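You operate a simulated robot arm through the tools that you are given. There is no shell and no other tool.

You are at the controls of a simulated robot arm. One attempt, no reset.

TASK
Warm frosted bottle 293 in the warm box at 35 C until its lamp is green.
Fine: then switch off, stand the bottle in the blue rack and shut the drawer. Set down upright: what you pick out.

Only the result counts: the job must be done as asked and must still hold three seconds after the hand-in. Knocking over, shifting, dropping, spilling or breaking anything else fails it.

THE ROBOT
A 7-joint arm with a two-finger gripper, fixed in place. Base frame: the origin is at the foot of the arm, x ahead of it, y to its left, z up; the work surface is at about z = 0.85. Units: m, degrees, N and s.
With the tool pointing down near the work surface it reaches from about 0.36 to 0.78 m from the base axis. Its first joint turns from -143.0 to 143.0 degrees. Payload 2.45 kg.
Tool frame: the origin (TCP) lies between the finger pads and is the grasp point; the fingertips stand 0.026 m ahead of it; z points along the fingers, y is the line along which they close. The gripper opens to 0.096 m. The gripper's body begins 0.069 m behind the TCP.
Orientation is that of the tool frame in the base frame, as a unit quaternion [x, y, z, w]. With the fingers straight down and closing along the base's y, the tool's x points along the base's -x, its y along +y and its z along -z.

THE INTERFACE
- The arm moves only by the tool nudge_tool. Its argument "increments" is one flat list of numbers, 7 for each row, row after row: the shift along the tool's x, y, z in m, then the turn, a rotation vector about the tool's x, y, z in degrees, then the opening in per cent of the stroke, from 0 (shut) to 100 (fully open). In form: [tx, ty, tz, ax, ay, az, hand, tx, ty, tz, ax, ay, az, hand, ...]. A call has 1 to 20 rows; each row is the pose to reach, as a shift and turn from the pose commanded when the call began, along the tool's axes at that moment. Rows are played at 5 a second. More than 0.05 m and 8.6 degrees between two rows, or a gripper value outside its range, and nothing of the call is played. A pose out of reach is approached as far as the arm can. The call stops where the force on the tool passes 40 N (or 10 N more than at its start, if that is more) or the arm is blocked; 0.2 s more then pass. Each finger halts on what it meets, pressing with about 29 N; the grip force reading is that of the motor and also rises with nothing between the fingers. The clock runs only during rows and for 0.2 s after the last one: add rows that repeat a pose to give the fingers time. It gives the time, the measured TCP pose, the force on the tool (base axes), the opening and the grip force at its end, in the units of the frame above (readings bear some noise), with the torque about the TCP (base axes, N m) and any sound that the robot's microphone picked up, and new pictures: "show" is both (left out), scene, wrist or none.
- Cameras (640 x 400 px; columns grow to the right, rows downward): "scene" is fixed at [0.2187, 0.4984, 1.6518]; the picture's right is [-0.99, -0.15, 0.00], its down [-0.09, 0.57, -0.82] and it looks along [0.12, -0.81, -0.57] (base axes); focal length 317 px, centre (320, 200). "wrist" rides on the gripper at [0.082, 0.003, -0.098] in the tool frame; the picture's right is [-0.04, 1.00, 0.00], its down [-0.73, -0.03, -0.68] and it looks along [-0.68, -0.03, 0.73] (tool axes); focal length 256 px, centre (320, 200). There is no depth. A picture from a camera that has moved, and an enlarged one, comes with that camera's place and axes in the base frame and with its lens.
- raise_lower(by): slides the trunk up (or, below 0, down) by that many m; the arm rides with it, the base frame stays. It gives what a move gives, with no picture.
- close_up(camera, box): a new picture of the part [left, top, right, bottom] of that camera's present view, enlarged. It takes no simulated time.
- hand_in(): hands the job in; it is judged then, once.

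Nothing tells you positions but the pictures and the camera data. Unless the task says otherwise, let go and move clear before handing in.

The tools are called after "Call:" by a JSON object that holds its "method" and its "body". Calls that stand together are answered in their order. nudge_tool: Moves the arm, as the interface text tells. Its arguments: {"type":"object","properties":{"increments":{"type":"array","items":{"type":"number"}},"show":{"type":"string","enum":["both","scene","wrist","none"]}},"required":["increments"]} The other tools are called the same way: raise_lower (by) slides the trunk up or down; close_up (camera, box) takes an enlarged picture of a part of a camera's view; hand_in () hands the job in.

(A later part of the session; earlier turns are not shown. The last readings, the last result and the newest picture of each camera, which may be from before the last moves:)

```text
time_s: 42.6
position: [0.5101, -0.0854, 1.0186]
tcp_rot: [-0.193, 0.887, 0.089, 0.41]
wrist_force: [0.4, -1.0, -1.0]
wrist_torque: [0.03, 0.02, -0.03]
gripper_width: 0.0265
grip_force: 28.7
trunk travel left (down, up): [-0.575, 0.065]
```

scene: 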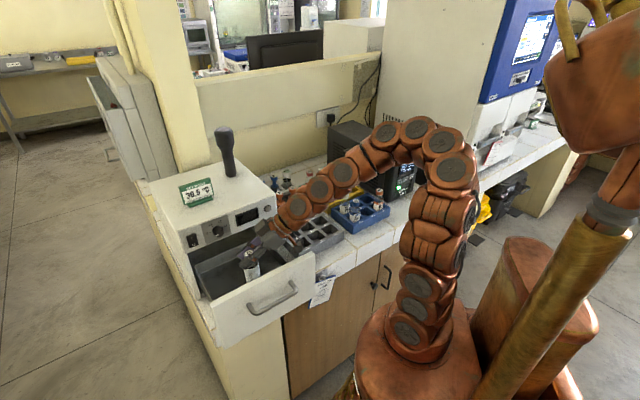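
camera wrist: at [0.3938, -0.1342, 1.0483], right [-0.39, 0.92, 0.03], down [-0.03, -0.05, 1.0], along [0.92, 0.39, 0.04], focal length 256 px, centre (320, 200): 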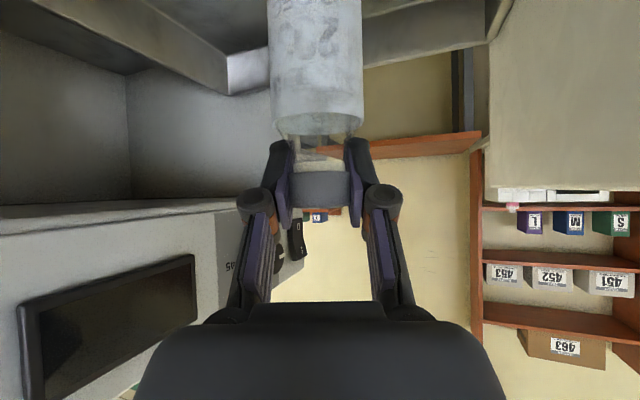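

Call:
{"method": "nudge_tool", "body": {"increments": [0.0015, 0, 0.0013, 0, 0, 0, 10, 0.003, 0, 0.0026, 0, 0, 0, 10], "show": "none"}}

```text
time_s: 43.2
position: [0.5115, -0.0855, 1.0142]
tcp_rot: [-0.193, 0.887, 0.089, 0.41]
wrist_force: [0.3, -1.8, -0.3]
wrist_torque: [0.01, 0.0, -0.01]
gripper_width: 0.0261
grip_force: 29.3
trunk travel left (down, up): [-0.575, 0.065]
```

Call:
{"method": "nudge_tool", "body": {"increments": [0.0015, 0, 0.0013, 0, 0, 0, 10, 0.003, 0, 0.0026, 0, 0, 0, 10], "show": "scene"}}

Call:
{"method": "close_up", "body": {"camera": "scene", "box": [220, 230, 280, 290]}}

```text
time_s: 43.8
position: [0.5112, -0.0867, 1.0107]
tcp_rot: [-0.193, 0.887, 0.089, 0.41]
wrist_force: [0.3, -0.1, -0.4]
wrist_torque: [-0.03, -0.01, 0.0]
gripper_width: 0.0261
grip_force: 28.4
trunk travel left (down, up): [-0.575, 0.065]
```

scene: 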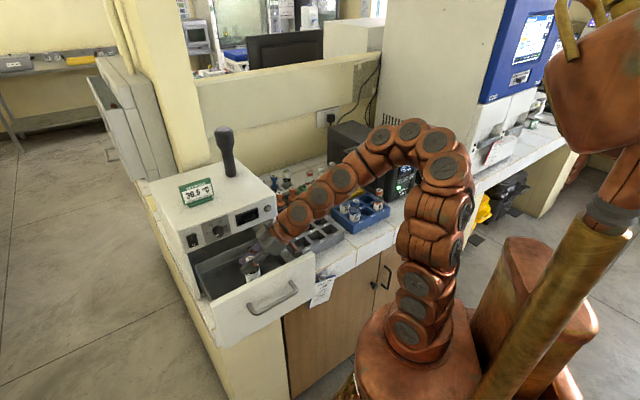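

```text
6.67 times, centred on (250, 260) of scene
camera zoom: at [0.2187, 0.4984, 1.6518], right [-0.99, -0.15, 0.0], down [-0.09, 0.57, -0.82], along [0.12, -0.81, -0.57], focal length 2115 px, centre (787, -200)
```

zoom: 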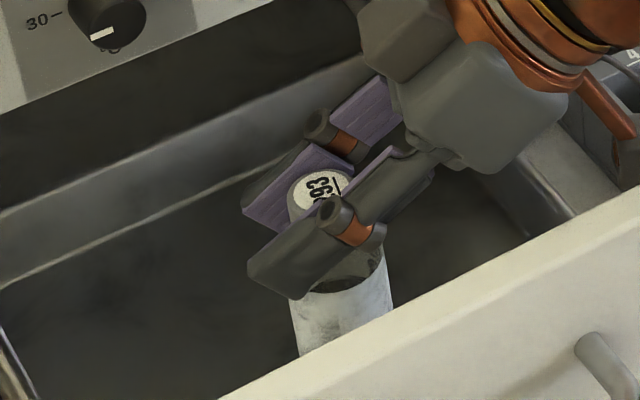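

Call:
{"method": "nudge_tool", "body": {"increments": [0.0015, 0, 0.0013, 0, 0, 0, 10, 0.003, 0, 0.0026, 0, 0, 0, 10, 0.0045, 0, 0.0039, 0, 0, 0, 10], "show": "none"}}

```text
time_s: 44.6
position: [0.5094, -0.0862, 1.0066]
tcp_rot: [-0.193, 0.886, 0.089, 0.411]
wrist_force: [-1.0, 0.2, 15.5]
wrist_torque: [0.08, 0.23, 0.02]
gripper_width: 0.0263
grip_force: 28.8
trunk travel left (down, up): [-0.575, 0.065]
```

Contact at 15 N: the bottle stands on the tray floor. I'll release and back straight out along the tool axis.

Call:
{"method": "nudge_tool", "body": {"increments": [-0.0008, 0, -0.0006, 0, 0, 0, 10, -0.0008, 0, -0.0006, 0, 0, 0, 40, -0.0008, 0, -0.0006, 0, 0, 0, 50, -0.0008, 0, -0.0006, 0, 0, 0, 50, -0.0008, 0, -0.02, 0, 0, 0, 50, -0.0008, 0, -0.05, 0, 0, 0, 50, -0.0008, 0, -0.09, 0, 0, 0, 50, -0.0008, 0, -0.13, 0, 0, 0, 50], "show": "both"}}

Call:
{"method": "close_up", "body": {"camera": "scene", "box": [180, 200, 300, 310]}}

```text
time_s: 46.4
position: [0.421, -0.1261, 1.0882]
tcp_rot: [-0.193, 0.887, 0.09, 0.41]
wrist_force: [-0.8, -0.5, 0.3]
wrist_torque: [-0.03, 0.02, 0.01]
gripper_width: 0.048
grip_force: 0.1
trunk travel left (down, up): [-0.575, 0.065]
camera wrist: at [0.3044, -0.1763, 1.0895], right [-0.39, 0.92, 0.03], down [-0.03, -0.04, 1.0], along [0.92, 0.39, 0.04], focal length 256 px, centre (320, 200)
```

scene: 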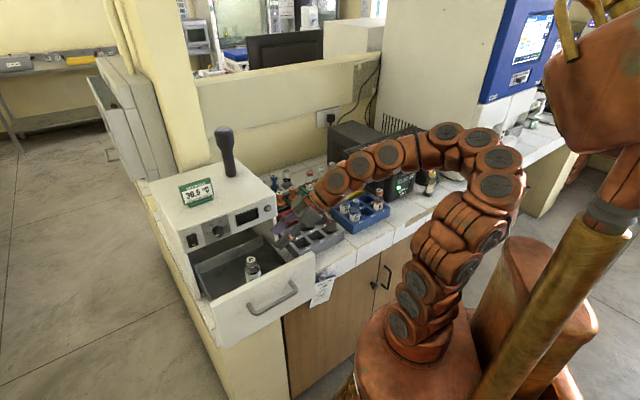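
wrist: 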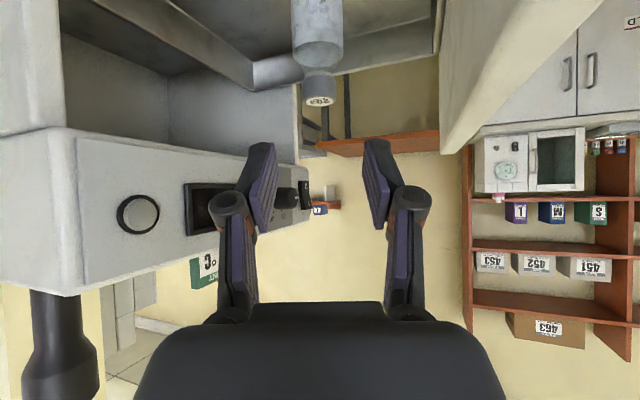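

```text
3.64 times, centred on (240, 255) of scene
camera zoom: at [0.2187, 0.4984, 1.6518], right [-0.99, -0.15, 0.0], down [-0.09, 0.57, -0.82], along [0.12, -0.81, -0.57], focal length 1154 px, centre (611, 0)
```

zoom: 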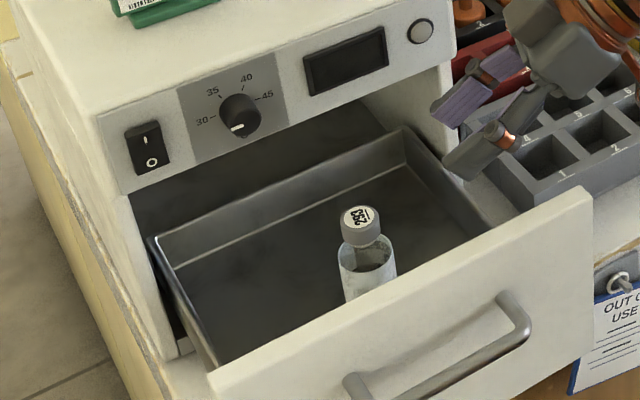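

The bottle stands upright in the tray. Next I'll close the fingers, rise and turn to push the drawer shut from in front, with the fingertips above the handle.

Call:
{"method": "nudge_tool", "body": {"increments": [-0.0284, 0, -0.0242, 0, 0, 0, 50, -0.0568, 0, -0.0483, 0, 0, 0, 50, -0.0852, 0, -0.0725, 0, 0, 0, 40, -0.0884, 0.0157, -0.0687, 5.93, 0, 5.05, 20, -0.0917, 0.0314, -0.0649, 11.87, 0, 10.09, 0, -0.0949, 0.0472, -0.061, 17.8, 0, 15.14, 0, -0.0982, 0.0629, -0.0572, 23.7, 0, 20.2, 0, -0.1014, 0.0786, -0.0534, 29.7, 0, 25.2, 0, -0.1046, 0.0943, -0.0496, 35.6, 0, 30.3, 0, -0.1079, 0.11, -0.0458, 41.5, 0, 35.3, 0, -0.1111, 0.1258, -0.0419, 47.5, 0, 40.4, 0, -0.1144, 0.1415, -0.0381, 53.2, 0, 45.2, 0], "show": "both"}}

```text
time_s: 48.9
position: [0.3808, 0.0945, 1.1636]
tcp_rot: [0.295, 0.913, 0.02, 0.28]
wrist_force: [-0.3, -0.7, -0.1]
wrist_torque: [-0.03, 0.06, -0.03]
gripper_width: 0.0001
grip_force: 28.1
trunk travel left (down, up): [-0.575, 0.065]
stopped in row 12: the arm was blocked; the commanded pose is now the measured one
camera wrist: at [0.2761, 0.155, 1.2062], right [0.55, 0.8, 0.22], down [0.12, -0.34, 0.93], along [0.82, -0.49, -0.29], focal length 256 px, centre (320, 200)
```

scene: 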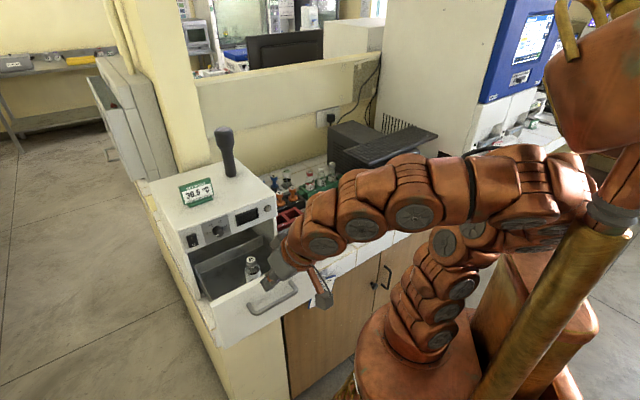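
wrist: 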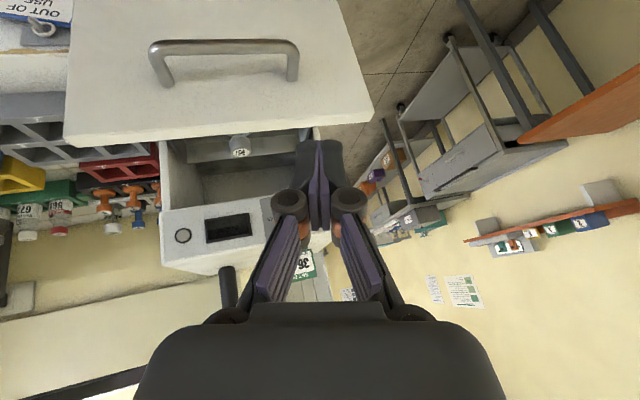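

The arm got blocked near its own base because the tilt was too strong that close in. Nothing was touched. I'll straighten the tool to vertical in front of the drawer.

Call:
{"method": "nudge_tool", "body": {"increments": [-0.011, -0.0098, 0.0042, 2.92, 5.84, 1.79, 0, -0.022, -0.0196, 0.0084, 5.84, 11.67, 3.58, 0, -0.0331, -0.0295, 0.0126, 8.77, 17.51, 5.36, 0, -0.0441, -0.0393, 0.0168, 11.69, 23.34, 7.15, 0, -0.0551, -0.0491, 0.021, 14.61, 29.18, 8.94, 0], "show": "both"}}

```text
time_s: 50.1
position: [0.4014, 0.0185, 1.168]
tcp_rot: [0.385, 0.923, -0.005, 0.005]
wrist_force: [-1.0, 1.2, 0.2]
wrist_torque: [-0.02, -0.03, 0.01]
gripper_width: 0.0001
grip_force: 28.6
trunk travel left (down, up): [-0.575, 0.065]
camera wrist: at [0.3467, 0.0806, 1.2643], right [0.74, 0.68, 0.0], down [0.49, -0.53, 0.69], along [0.46, -0.51, -0.73], focal length 256 px, centre (320, 200)
```

scene: 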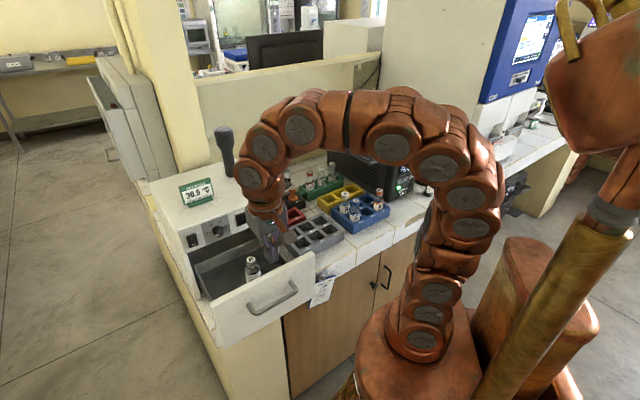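
wrist: 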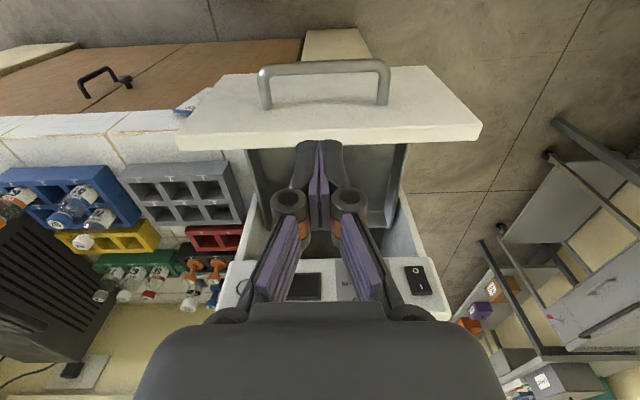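

Call:
{"method": "close_up", "body": {"camera": "wrist", "box": [160, 50, 500, 250]}}

```text
1.88 times, centred on (330, 150) of wrist
camera zoom: at [0.3467, 0.0806, 1.2643], right [0.74, 0.68, 0.0], down [0.49, -0.53, 0.69], along [0.46, -0.51, -0.73], focal length 482 px, centre (301, 294)
```

zoom: 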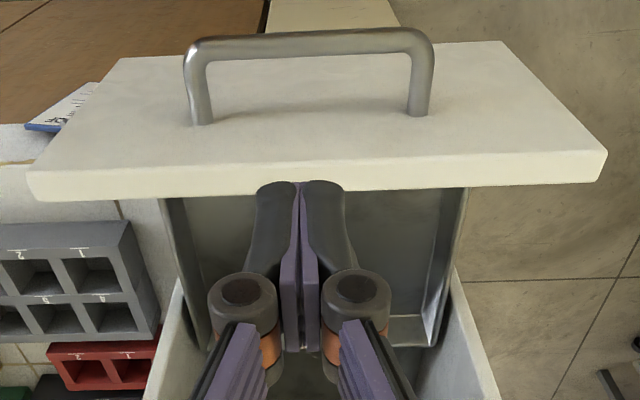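

The drawer's face is at f 0.303 (f is the distance along the push direction), just ahead of the closed fingers. I'll tilt slightly so the tips lead, and lower them between the face and the handle bar, above the bar.

Call:
{"method": "nudge_tool", "body": {"increments": [0, -0.002, 0.029, 0, -3.75, 0, 0, 0, -0.004, 0.058, 0, -7.5, 0, 0, 0, -0.006, 0.087, 0, -11.25, 0, 0, -0.001, -0.007, 0.115, 0, -15, 0, 0], "show": "both"}}

Call:
{"method": "close_up", "body": {"camera": "wrist", "box": [200, 60, 440, 220]}}

```text
time_s: 51.1
position: [0.3984, 0.0127, 1.0515]
tcp_rot: [0.381, 0.914, -0.055, 0.125]
wrist_force: [-0.4, -0.5, 0.4]
wrist_torque: [-0.02, 0.03, -0.02]
gripper_width: 0.0
grip_force: 29.1
trunk travel left (down, up): [-0.575, 0.065]
camera wrist: at [0.3278, 0.0901, 1.1242], right [0.74, 0.68, 0.01], down [0.35, -0.39, 0.85], along [0.58, -0.63, -0.52], focal length 256 px, centre (320, 200)
```

scene: 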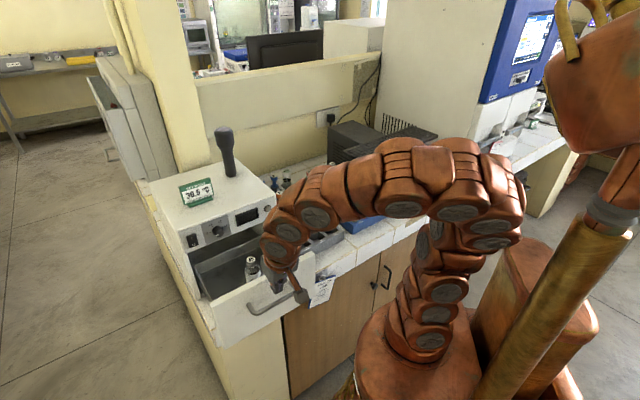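
wrist: 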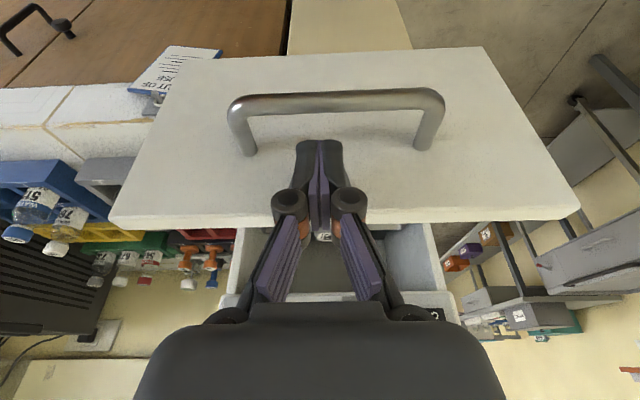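

```text
2.50 times, centred on (320, 140) of wrist
camera zoom: at [0.3278, 0.0901, 1.1242], right [0.74, 0.68, 0.01], down [0.35, -0.39, 0.85], along [0.58, -0.63, -0.52], focal length 640 px, centre (320, 350)
```

zoom: 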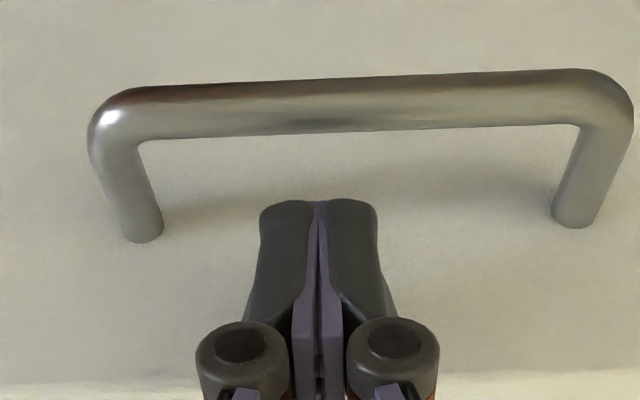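

The tips sit between the bar and the face. I'll push the drawer in slowly along its axis.

Call:
{"method": "nudge_tool", "body": {"increments": [-0.0106, 0, 0.0028, 0, 0, 0, 0, -0.0213, 0, 0.0057, 0, 0, 0, 0, -0.0319, 0, 0.0085, 0, 0, 0, 0, -0.0425, 0, 0.0114, 0, 0, 0, 0, -0.0531, 0, 0.0142, 0, 0, 0, 0, -0.0638, 0, 0.0171, 0, 0, 0, 0, -0.0744, 0, 0.0199, 0, 0, 0, 0, -0.085, 0, 0.0228, 0, 0, 0, 0, -0.0956, 0, 0.0256, 0, 0, 0, 0, -0.1063, 0, 0.0285, 0, 0, 0, 0, -0.1169, 0, 0.0313, 0, 0, 0, 0, -0.1275, 0, 0.0342, 0, 0, 0, 0, -0.1381, 0, 0.037, 0, 0, 0, 0, -0.1488, 0, 0.0399, 0, 0, 0, 0, -0.1594, 0, 0.0427, 0, 0, 0, 0, -0.17, 0, 0.0456, 0, 0, 0, 0, -0.1807, 0, 0.0484, 0, 0, 0, 0], "show": "both"}}

```text
time_s: 54.7
position: [0.5312, -0.1216, 1.0536]
tcp_rot: [0.381, 0.914, -0.054, 0.127]
wrist_force: [0.3, 0.2, 0.4]
wrist_torque: [-0.01, -0.01, 0.02]
gripper_width: 0.0001
grip_force: 28.9
trunk travel left (down, up): [-0.575, 0.065]
camera wrist: at [0.4608, -0.043, 1.126], right [0.74, 0.68, 0.01], down [0.35, -0.39, 0.85], along [0.58, -0.63, -0.52], focal length 256 px, centre (320, 200)
```

scene: 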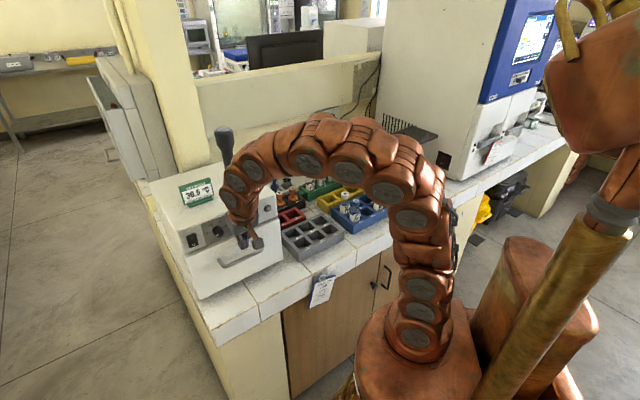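
wrist: 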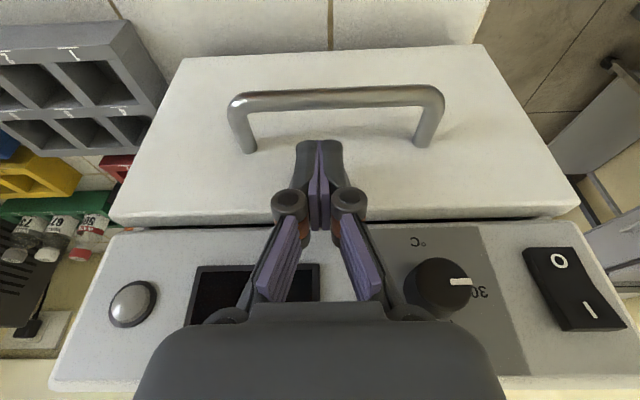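

It's nearly shut. I'll push on gently until it seats.

Call:
{"method": "nudge_tool", "body": {"increments": [-0.0048, 0, 0.0013, 0, 0, 0, 0, -0.0097, 0, 0.0026, 0, 0, 0, 0, -0.0145, 0, 0.0039, 0, 0, 0, 0, -0.0193, 0, 0.0052, 0, 0, 0, 0, -0.0242, 0, 0.0065, 0, 0, 0, 0, -0.029, 0, 0.0078, 0, 0, 0, 0], "show": "both"}}

Call:
{"method": "close_up", "body": {"camera": "scene", "box": [130, 180, 300, 310]}}

```text
time_s: 55.9
position: [0.5426, -0.1305, 1.0511]
tcp_rot: [0.382, 0.915, -0.053, 0.118]
wrist_force: [-16.4, 16.6, 8.0]
wrist_torque: [0.33, 0.11, -0.01]
gripper_width: 0.0059
grip_force: 27.8
trunk travel left (down, up): [-0.575, 0.065]
stopped in row 5: the force on the tool passed its limit at 45 N (the readings are from after the stop); the commanded pose is now the measured one
camera wrist: at [0.473, -0.0551, 1.1255], right [0.74, 0.68, 0.0], down [0.36, -0.4, 0.85], along [0.57, -0.62, -0.53], focal length 256 px, centre (320, 200)
```

scene: 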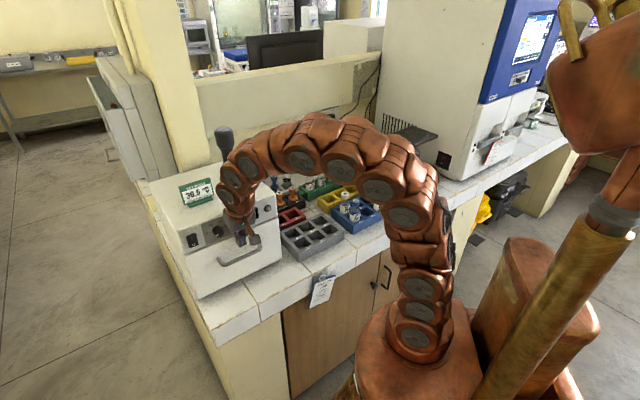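
wrist: 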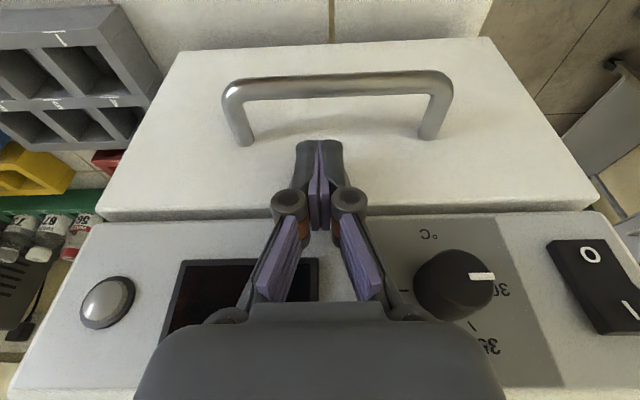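

```text
3.08 times, centred on (215, 245) of scene
camera zoom: at [0.2187, 0.4984, 1.6518], right [-0.99, -0.15, 0.0], down [-0.09, 0.57, -0.82], along [0.12, -0.81, -0.57], focal length 976 px, centre (643, 62)
```

zoom: 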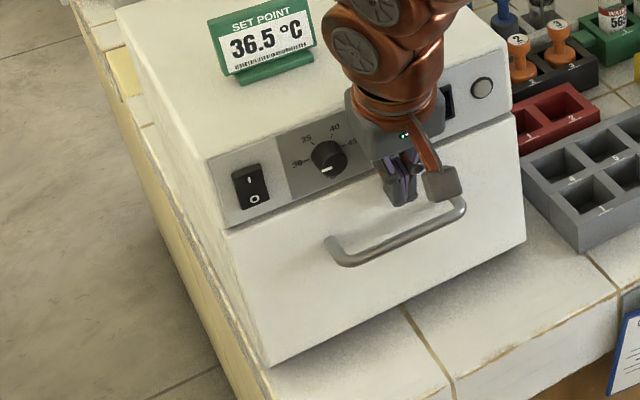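

The drawer is shut. I'll back off and take a level look at the knob and rocker with the fingers closed.

Call:
{"method": "nudge_tool", "body": {"increments": [0.0145, 0, -0.0039, 0, 0, 0, 0, 0.029, 0, -0.0077, 0, 0, 0, 0, 0.04, 0.008, -0.018, 0, -6, 0, 0, 0.051, 0.016, -0.029, 0, -12, 0, 0, 0.062, 0.024, -0.04, 0, -18, 0, 0, 0.073, 0.032, -0.051, 0, -24, 0, 0, 0.0827, 0.039, -0.0624, 0, -30.2, 0, 0], "show": "both"}}

Call:
{"method": "close_up", "body": {"camera": "wrist", "box": [150, 130, 490, 270]}}

Call:
{"method": "close_up", "body": {"camera": "wrist", "box": [320, 140, 480, 240]}}

```text
time_s: 57.5
position: [0.5045, -0.0379, 1.0886]
tcp_rot: [0.355, 0.852, -0.151, 0.353]
wrist_force: [0.4, -0.4, -0.7]
wrist_torque: [0.0, 0.04, -0.01]
gripper_width: 0.0001
grip_force: 28.2
trunk travel left (down, up): [-0.575, 0.065]
camera wrist: at [0.4178, 0.0546, 1.1003], right [0.73, 0.68, 0.02], down [0.01, -0.04, 1.0], along [0.68, -0.73, -0.03], focal length 256 px, centre (320, 200)
```

scene: 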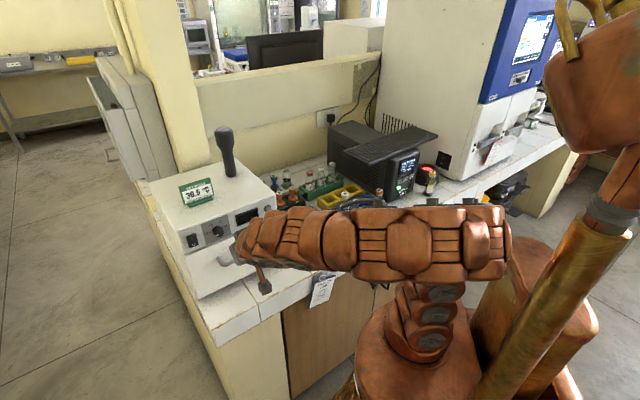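
wrist: 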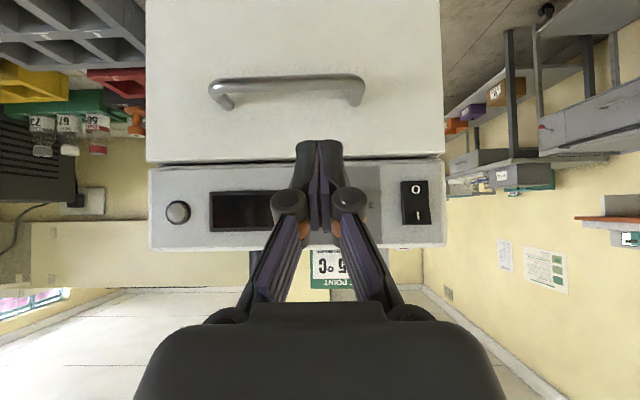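

```text
1.88 times, centred on (320, 200) of wrist
camera zoom: at [0.4178, 0.0546, 1.1003], right [0.73, 0.68, 0.02], down [0.01, -0.04, 1.0], along [0.68, -0.73, -0.03], focal length 482 px, centre (320, 200)
```

zoom: 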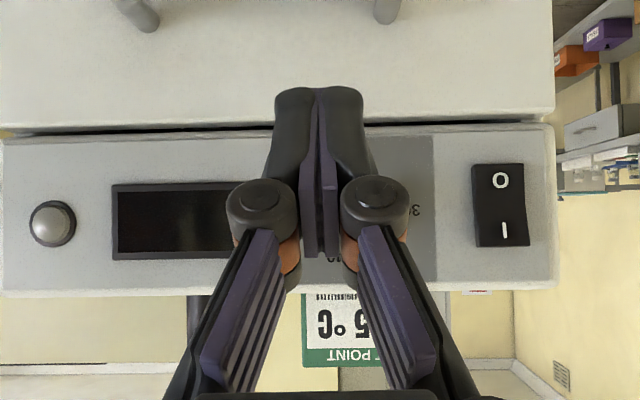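

```text
4.00 times, centred on (400, 190) of wrist
camera zoom: at [0.4178, 0.0546, 1.1003], right [0.73, 0.68, 0.02], down [0.01, -0.04, 1.0], along [0.68, -0.73, -0.03], focal length 1024 px, centre (0, 240)
```

zoom: 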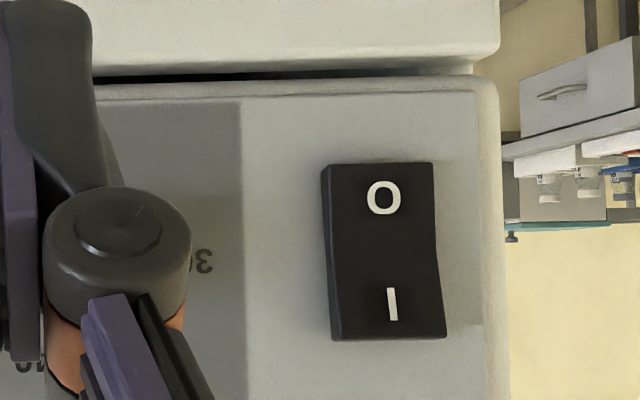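

The rocker is off: its I half stands out, centred near s 0.42, z 1.109 (s is the distance along the panel). The knob axis is at about s 0.349, z 1.098. I'll bring the tool level, facing the knob, with the fingers half open.

Call:
{"method": "nudge_tool", "body": {"increments": [-0.0031, 0.0031, 0.0008, 0, -7.5, 0, 10, -0.0062, 0.0063, 0.0016, 0, -15, 0, 20, -0.0094, 0.0094, 0.0024, 0, -22.5, 0, 30, -0.0125, 0.0125, 0.0031, 0, -30, 0, 40, -0.0156, 0.0157, 0.0039, 0, -37.5, 0, 50, -0.0187, 0.0188, 0.0047, 0, -45, 0, 50], "show": "both"}}

Call:
{"method": "close_up", "body": {"camera": "wrist", "box": [220, 60, 420, 220]}}

```text
time_s: 58.9
position: [0.5406, -0.0303, 1.1004]
tcp_rot: [0.271, 0.652, -0.277, 0.652]
wrist_force: [-0.5, 0.0, -0.3]
wrist_torque: [0.03, 0.04, 0.05]
gripper_width: 0.0481
grip_force: 0.1
out of reach, approached as far as the arm can: row 5, 6
trunk travel left (down, up): [-0.575, 0.065]
camera wrist: at [0.4738, 0.0411, 1.0186], right [0.71, 0.7, 0.03], down [-0.49, 0.47, 0.73], along [0.5, -0.54, 0.68], focal length 256 px, centre (320, 200)
```

scene: 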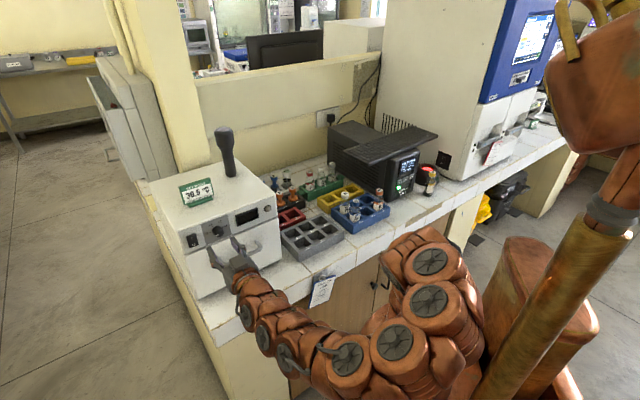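
wrist: 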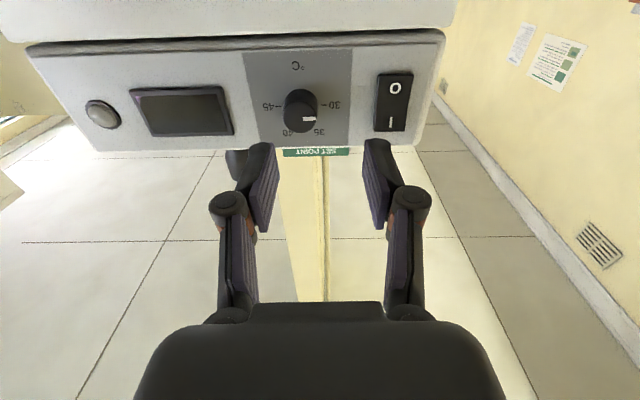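

```text
2.50 times, centred on (320, 140) of wrist
camera zoom: at [0.4738, 0.0411, 1.0186], right [0.71, 0.7, 0.03], down [-0.49, 0.47, 0.73], along [0.5, -0.54, 0.68], focal length 640 px, centre (320, 350)
```

zoom: 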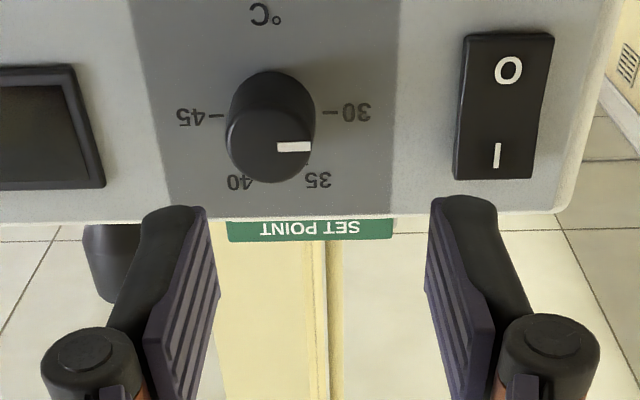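

I have the knob pinned down: axis at s 0.345, z 1.0985, front face at f 0.474, panel at about f 0.495. I'll centre the gripper on the axis first and see how the arm follows.

Call:
{"method": "nudge_tool", "body": {"increments": [0.001, -0.007, 0.01, 0, 0, 0, 50, 0.0019, -0.0154, 0.02, 0, 0, 0, 50, 0.0019, -0.0154, 0.02, 0, 0, 0, 50], "show": "both"}}

Call:
{"method": "close_up", "body": {"camera": "wrist", "box": [220, 60, 420, 220]}}

```text
time_s: 59.7
position: [0.5521, -0.0516, 1.1015]
tcp_rot: [0.27, 0.651, -0.277, 0.653]
wrist_force: [0.4, 0.3, -0.2]
wrist_torque: [-0.02, 0.03, 0.0]
gripper_width: 0.0479
grip_force: 0.1
out of reach, approached as far as the arm can: row 1, 2, 3
trunk travel left (down, up): [-0.575, 0.065]
camera wrist: at [0.4857, 0.0197, 1.0185], right [0.71, 0.7, 0.03], down [-0.5, 0.47, 0.73], along [0.5, -0.54, 0.68], focal length 256 px, centre (320, 200)
```

scene: 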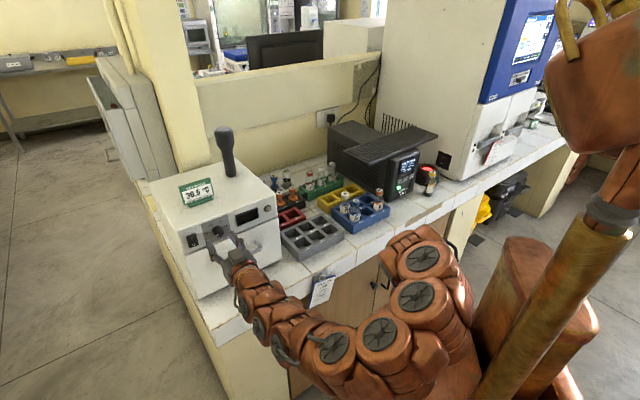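
wrist: 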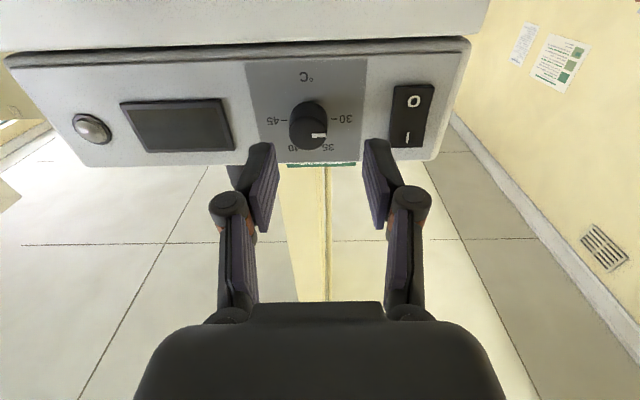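

```text
2.50 times, centred on (320, 140) of wrist
camera zoom: at [0.4857, 0.0197, 1.0185], right [0.71, 0.7, 0.03], down [-0.5, 0.47, 0.73], along [0.5, -0.54, 0.68], focal length 640 px, centre (320, 350)
```

zoom: 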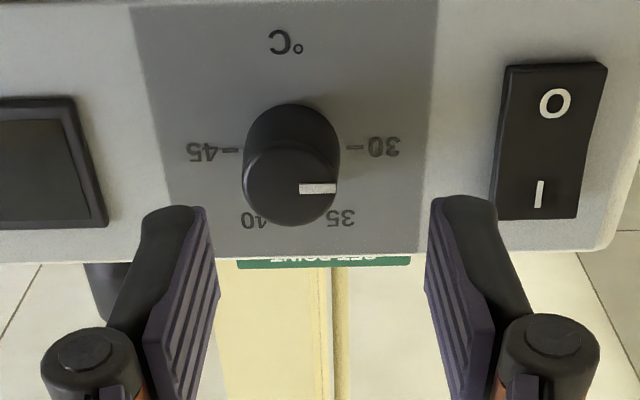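

The arm had to swing into an elbow-low posture for a fully level tool and can't centre exactly from there. I'll go back to the 45-degree pose and use a 70-degree tilt instead, turning the knob by rotating the whole hand about the knob's own axis.

Call:
{"method": "nudge_tool", "body": {"increments": [0.002, -0.004, -0.0072, 0, 7.5, 0, 50, 0.0043, -0.008, -0.0145, 0, 15, 0, 50, 0.0065, -0.012, -0.0217, 0, 22.5, 0, 50, 0.0087, -0.016, -0.0289, 0, 30, 0, 50, 0.0108, -0.02, -0.0362, 0, 37.5, 0, 50, 0.013, -0.024, -0.0434, 0, 45, 0, 50], "show": "both"}}

```text
time_s: 61.1
position: [0.5039, -0.0375, 1.0874]
tcp_rot: [0.355, 0.852, -0.151, 0.353]
wrist_force: [-0.4, 0.6, 0.0]
wrist_torque: [-0.05, 0.0, 0.01]
gripper_width: 0.0481
grip_force: 0.1
trunk travel left (down, up): [-0.575, 0.065]
camera wrist: at [0.4173, 0.0557, 1.099], right [0.73, 0.68, 0.02], down [0.01, -0.04, 1.0], along [0.68, -0.73, -0.04], focal length 256 px, centre (320, 200)
```

scene: 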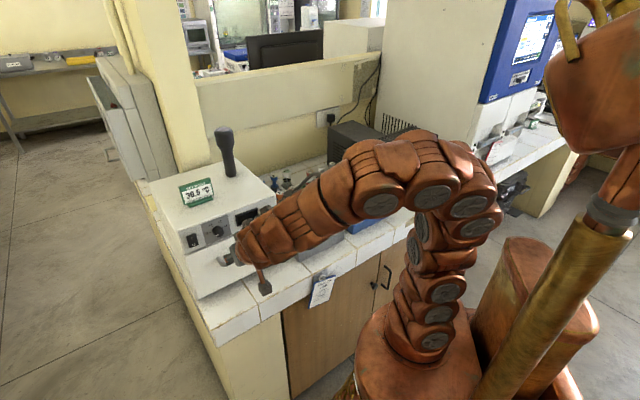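
wrist: 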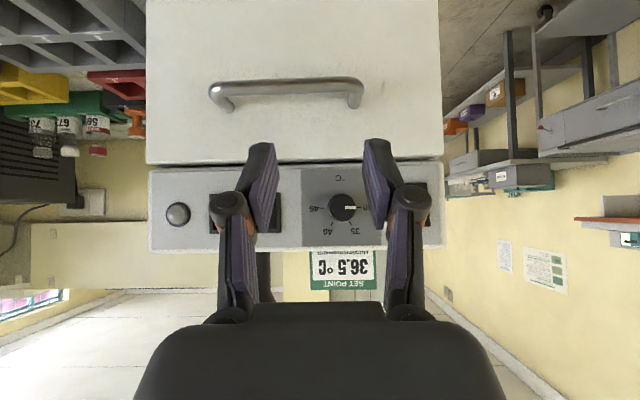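

Call:
{"method": "nudge_tool", "body": {"increments": [-0.009, 0.0052, 0.0038, 0, -6.67, 0, 50, -0.0179, 0.0104, 0.0075, 0, -13.33, 0, 50, -0.0269, 0.0156, 0.0113, 0, -20, 0, 50, -0.0269, 0.0156, 0.0113, 0, -20, 0, 50], "show": "both"}}

Call:
{"method": "close_up", "body": {"camera": "wrist", "box": [220, 90, 420, 250]}}

```text
time_s: 62.1
position: [0.5337, -0.0456, 1.0996]
tcp_rot: [0.322, 0.778, -0.209, 0.497]
wrist_force: [0.0, -0.4, 0.0]
wrist_torque: [0.01, -0.02, 0.03]
gripper_width: 0.0479
grip_force: 0.0
trunk travel left (down, up): [-0.575, 0.065]
camera wrist: at [0.4502, 0.0436, 1.0656], right [0.72, 0.69, 0.03], down [-0.24, 0.2, 0.95], along [0.65, -0.69, 0.31], focal length 256 px, centre (320, 200)
```

scene: 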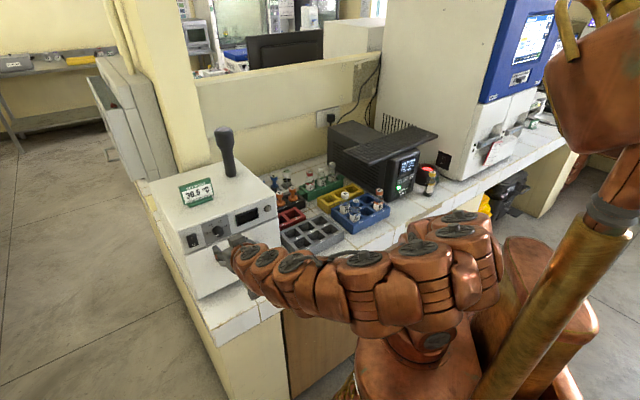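
wrist: 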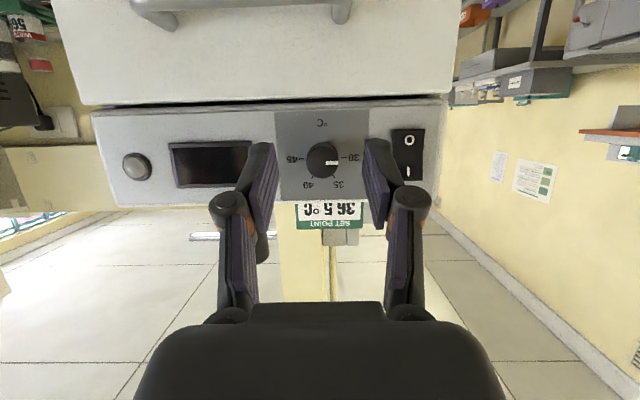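

```text
2.50 times, centred on (320, 170) of wrist
camera zoom: at [0.4502, 0.0436, 1.0656], right [0.72, 0.69, 0.03], down [-0.24, 0.2, 0.95], along [0.65, -0.69, 0.31], focal length 640 px, centre (320, 275)
```

zoom: 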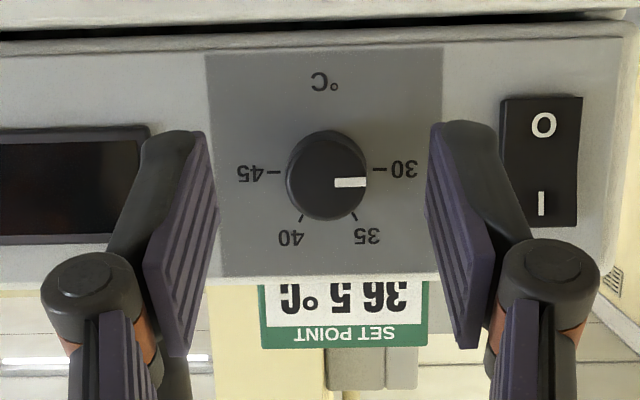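

The level of the knob is well centred now: axis at s 0.3455, z 1.0984, with the gripper at s 0.345. I'll advance straight along the knob's axis and close on it.

Call:
{"method": "nudge_tool", "body": {"increments": [-0.0084, 0.0004, 0.0182, 0, 0, 0, 50, -0.0167, 0.0004, 0.0363, 0, 0, 0, 50, -0.0217, 0.0004, 0.0472, 0, 0, 0, 50, -0.0217, 0.0004, 0.0472, 0, 0, 0, 50], "show": "both"}}

Call:
{"method": "close_up", "body": {"camera": "wrist", "box": [220, 90, 420, 250]}}

```text
time_s: 63.1
position: [0.5699, -0.083, 1.0986]
tcp_rot: [0.323, 0.777, -0.211, 0.497]
wrist_force: [0.7, -0.2, -0.1]
wrist_torque: [-0.02, -0.01, 0.04]
gripper_width: 0.0479
grip_force: 0.2
trunk travel left (down, up): [-0.575, 0.065]
camera wrist: at [0.4863, 0.0073, 1.0654], right [0.72, 0.69, 0.03], down [-0.23, 0.2, 0.95], along [0.65, -0.69, 0.31], focal length 256 px, centre (320, 200)
```

scene: 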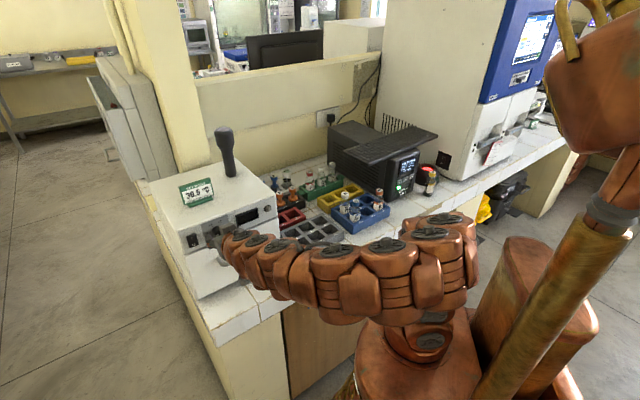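
wrist: 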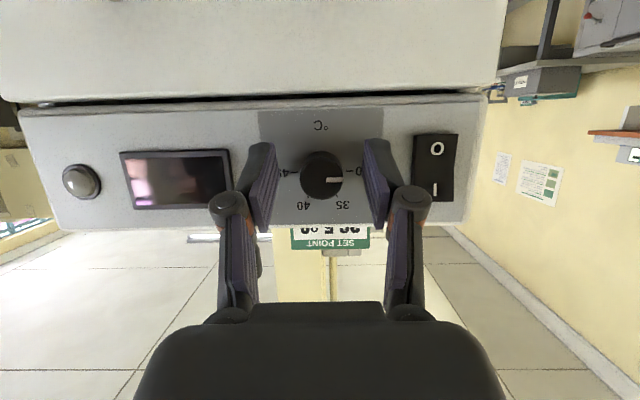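

```text
2.50 times, centred on (320, 170) of wrist
camera zoom: at [0.4863, 0.0073, 1.0654], right [0.72, 0.69, 0.03], down [-0.23, 0.2, 0.95], along [0.65, -0.69, 0.31], focal length 640 px, centre (320, 275)
```

zoom: 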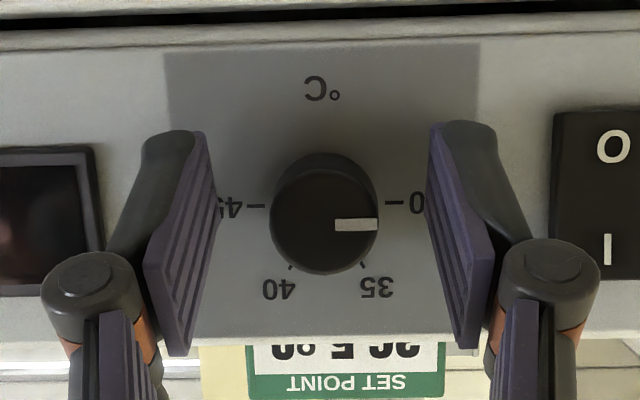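

The knob is centred between the pads with no contact. Closing on it.

Call:
{"method": "nudge_tool", "body": {"increments": [0, 0.001, 0, 0, 0, 0, 30, 0, 0.001, 0, 0, 0, 0, 15, 0, 0.001, 0, 0, 0, 0, 10, 0, 0.001, 0, 0, 0, 0, 10], "show": "wrist"}}

Call:
{"method": "close_up", "body": {"camera": "wrist", "box": [220, 90, 420, 250]}}

```text
time_s: 64.1
position: [0.569, -0.0828, 1.0972]
tcp_rot: [0.324, 0.777, -0.211, 0.497]
wrist_force: [-4.0, -1.0, -1.7]
wrist_torque: [0.04, 0.03, -0.15]
gripper_width: 0.0247
grip_force: 45.1
trunk travel left (down, up): [-0.575, 0.065]
camera wrist: at [0.4867, 0.0079, 1.0654], right [0.72, 0.69, 0.03], down [-0.23, 0.2, 0.95], along [0.65, -0.69, 0.31], focal length 256 px, centre (320, 200)
```

wrist: 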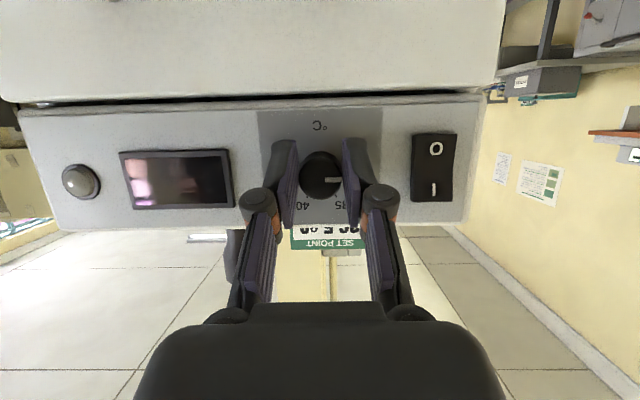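

```text
2.50 times, centred on (320, 170) of wrist
camera zoom: at [0.4867, 0.0079, 1.0654], right [0.72, 0.69, 0.03], down [-0.23, 0.2, 0.95], along [0.65, -0.69, 0.31], focal length 640 px, centre (320, 275)
```

zoom: 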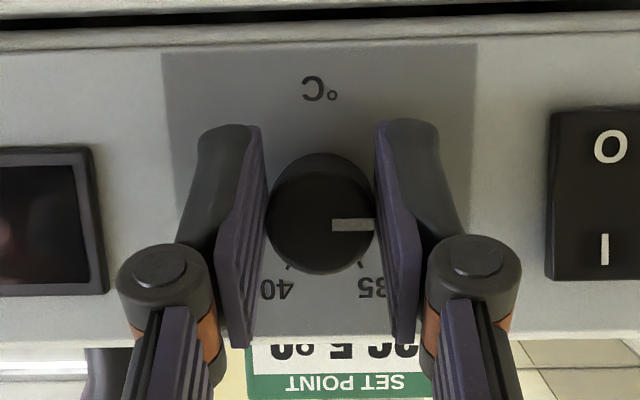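

Gripped at 2.5 cm. I'll turn the hand about the knob's axis, clockwise seen from the front, 30 degrees first.

Call:
{"method": "nudge_tool", "body": {"increments": [0, 0.001, 0, -2.51, 0, 5.45, 10, 0, 0.001, 0, -5.02, 0, 10.9, 10, 0, 0.001, 0, -7.53, 0, 16.35, 10, 0, 0.001, 0, -10.04, 0, 21.8, 10, 0, 0.001, 0, -12.55, 0, 27.25, 10], "show": "both"}}

Call:
{"method": "close_up", "body": {"camera": "wrist", "box": [220, 90, 420, 250]}}

```text
time_s: 65.3
position: [0.5694, -0.0821, 1.0989]
tcp_rot: [0.438, 0.703, -0.008, 0.561]
wrist_force: [-26.6, -14.5, 8.7]
wrist_torque: [0.35, 0.43, -0.71]
gripper_width: 0.0246
grip_force: 44.5
out of reach, approached as far as the arm can: row 5
trunk travel left (down, up): [-0.575, 0.065]
camera wrist: at [0.4973, 0.0183, 1.072], right [0.62, 0.59, 0.51], down [-0.56, -0.12, 0.82], along [0.55, -0.8, 0.25], focal length 256 px, centre (320, 200)
```

scene: 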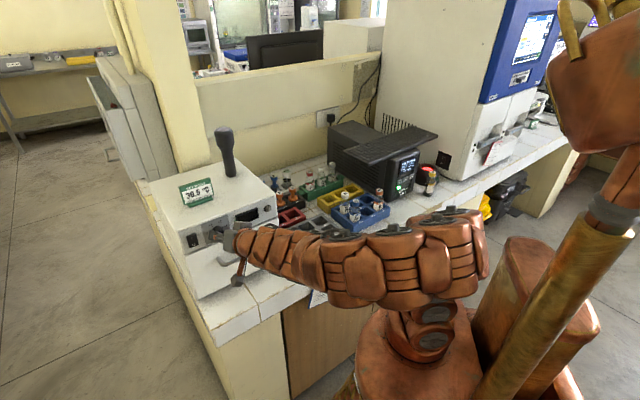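
wrist: 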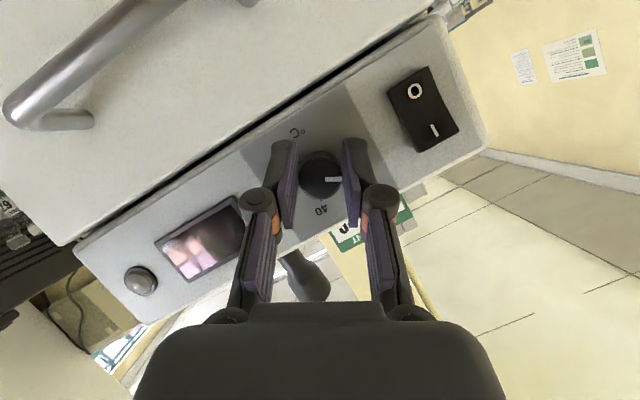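

```text
2.50 times, centred on (320, 170) of wrist
camera zoom: at [0.4973, 0.0183, 1.072], right [0.62, 0.59, 0.51], down [-0.56, -0.12, 0.82], along [0.55, -0.8, 0.25], focal length 640 px, centre (320, 275)
```

zoom: 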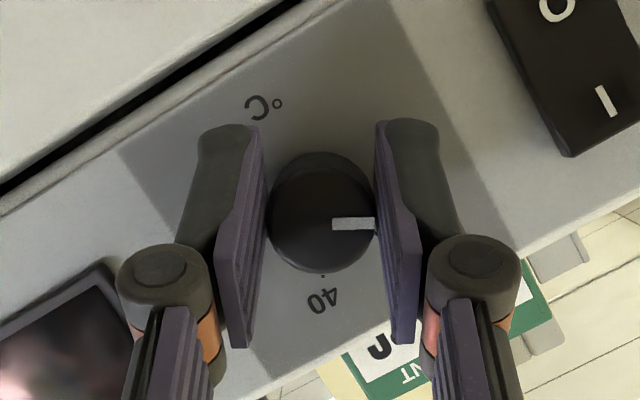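

The knob turned with the hand by about 28 degrees before the arm reached its limit. I'll open, swing back the other way around the axis and re-grip for the rest.

Call:
{"method": "nudge_tool", "body": {"increments": [0, 0, 0, 0, 0, 0, 30, 0, 0, 0, 0, 0, 0, 50, 0, 0, 0, 0, 0, 0, 50, 0, 0, 0, 2.93, 0, -6.36, 50, 0, 0, 0, 5.85, 0, -12.72, 50, 0, 0, 0, 8.78, 0, -19.08, 50, 0, 0, 0, 11.7, 0, -25.44, 50, 0, 0, 0, 14.63, 0, -31.8, 50, 0, 0, 0, 17.56, 0, -38.16, 50, 0, 0, 0, 20.48, 0, -44.5, 50, 0, 0, 0, 23.4, 0, -50.9, 50], "show": "both"}}

Call:
{"method": "close_up", "body": {"camera": "wrist", "box": [220, 90, 420, 250]}}

```text
time_s: 67.7
position: [0.5742, -0.0781, 1.099]
tcp_rot: [0.2, 0.804, -0.379, 0.411]
wrist_force: [-0.5, -0.3, 0.9]
wrist_torque: [0.0, 0.0, -0.01]
gripper_width: 0.048
grip_force: 0.0
trunk travel left (down, up): [-0.575, 0.065]
camera wrist: at [0.4792, 0.0009, 1.0674], right [0.66, 0.63, -0.41], down [0.06, 0.5, 0.86], along [0.75, -0.59, 0.29], focal length 256 px, centre (320, 200)
```

scene: 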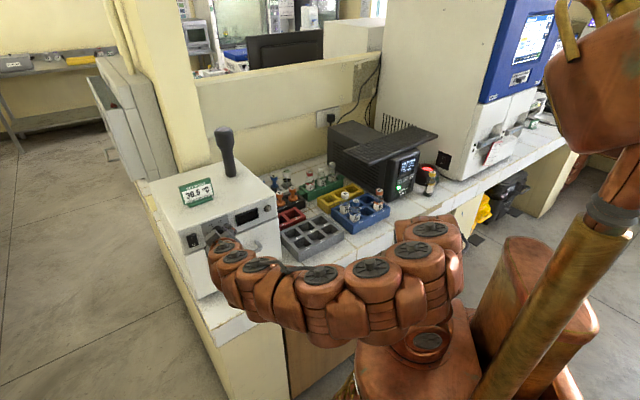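
wrist: 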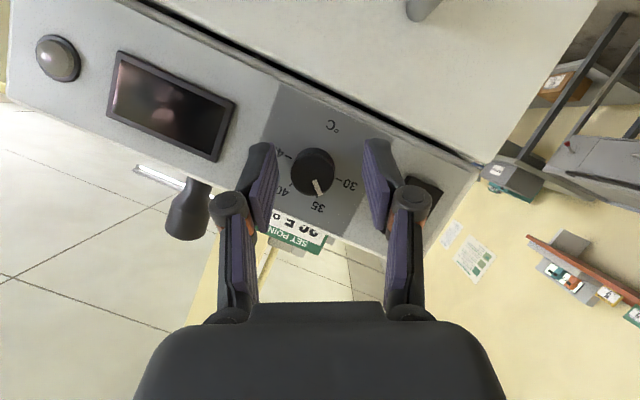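

```text
2.50 times, centred on (320, 170) of wrist
camera zoom: at [0.4792, 0.0009, 1.0674], right [0.66, 0.63, -0.41], down [0.06, 0.5, 0.86], along [0.75, -0.59, 0.29], focal length 640 px, centre (320, 275)
```

zoom: 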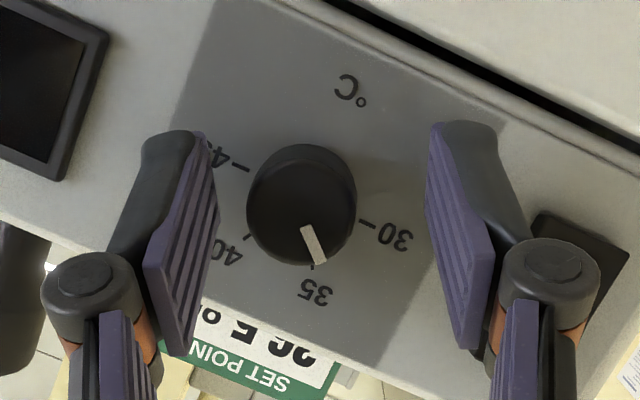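

The pointer already looks close to 35. I'll zoom in to measure it.

Call:
{"method": "close_up", "body": {"camera": "wrist", "box": [275, 130, 365, 220]}}

Call:
{"method": "close_up", "body": {"camera": "scene", "box": [180, 205, 260, 260]}}

```text
4.44 times, centred on (320, 175) of wrist
camera zoom: at [0.4792, 0.0009, 1.0674], right [0.66, 0.63, -0.41], down [0.06, 0.5, 0.86], along [0.75, -0.59, 0.29], focal length 1138 px, centre (320, 311)
```

zoom: 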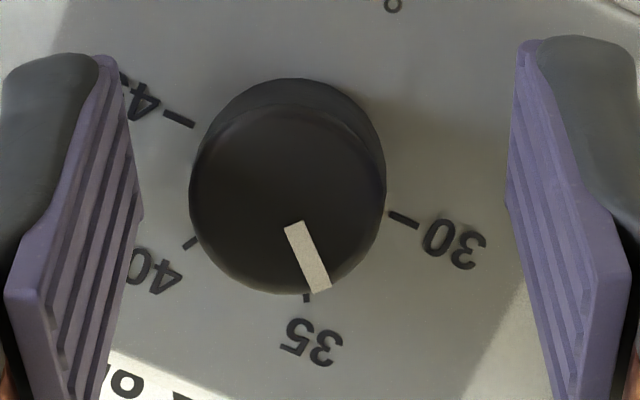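

```text
7.27 times, centred on (220, 232) of scene
camera zoom: at [0.2187, 0.4984, 1.6518], right [-0.99, -0.15, 0.0], down [-0.09, 0.57, -0.82], along [0.12, -0.81, -0.57], focal length 2308 px, centre (1047, -36)
```

zoom: 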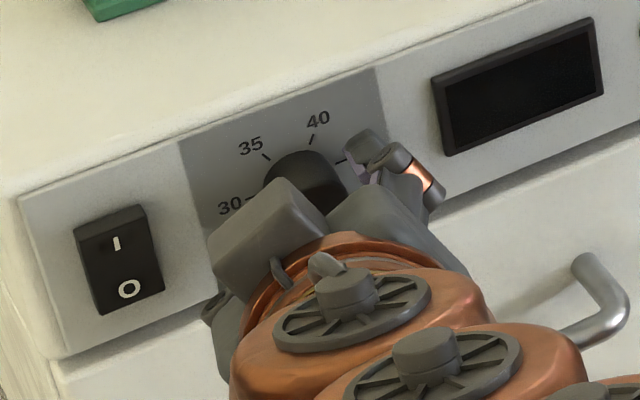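

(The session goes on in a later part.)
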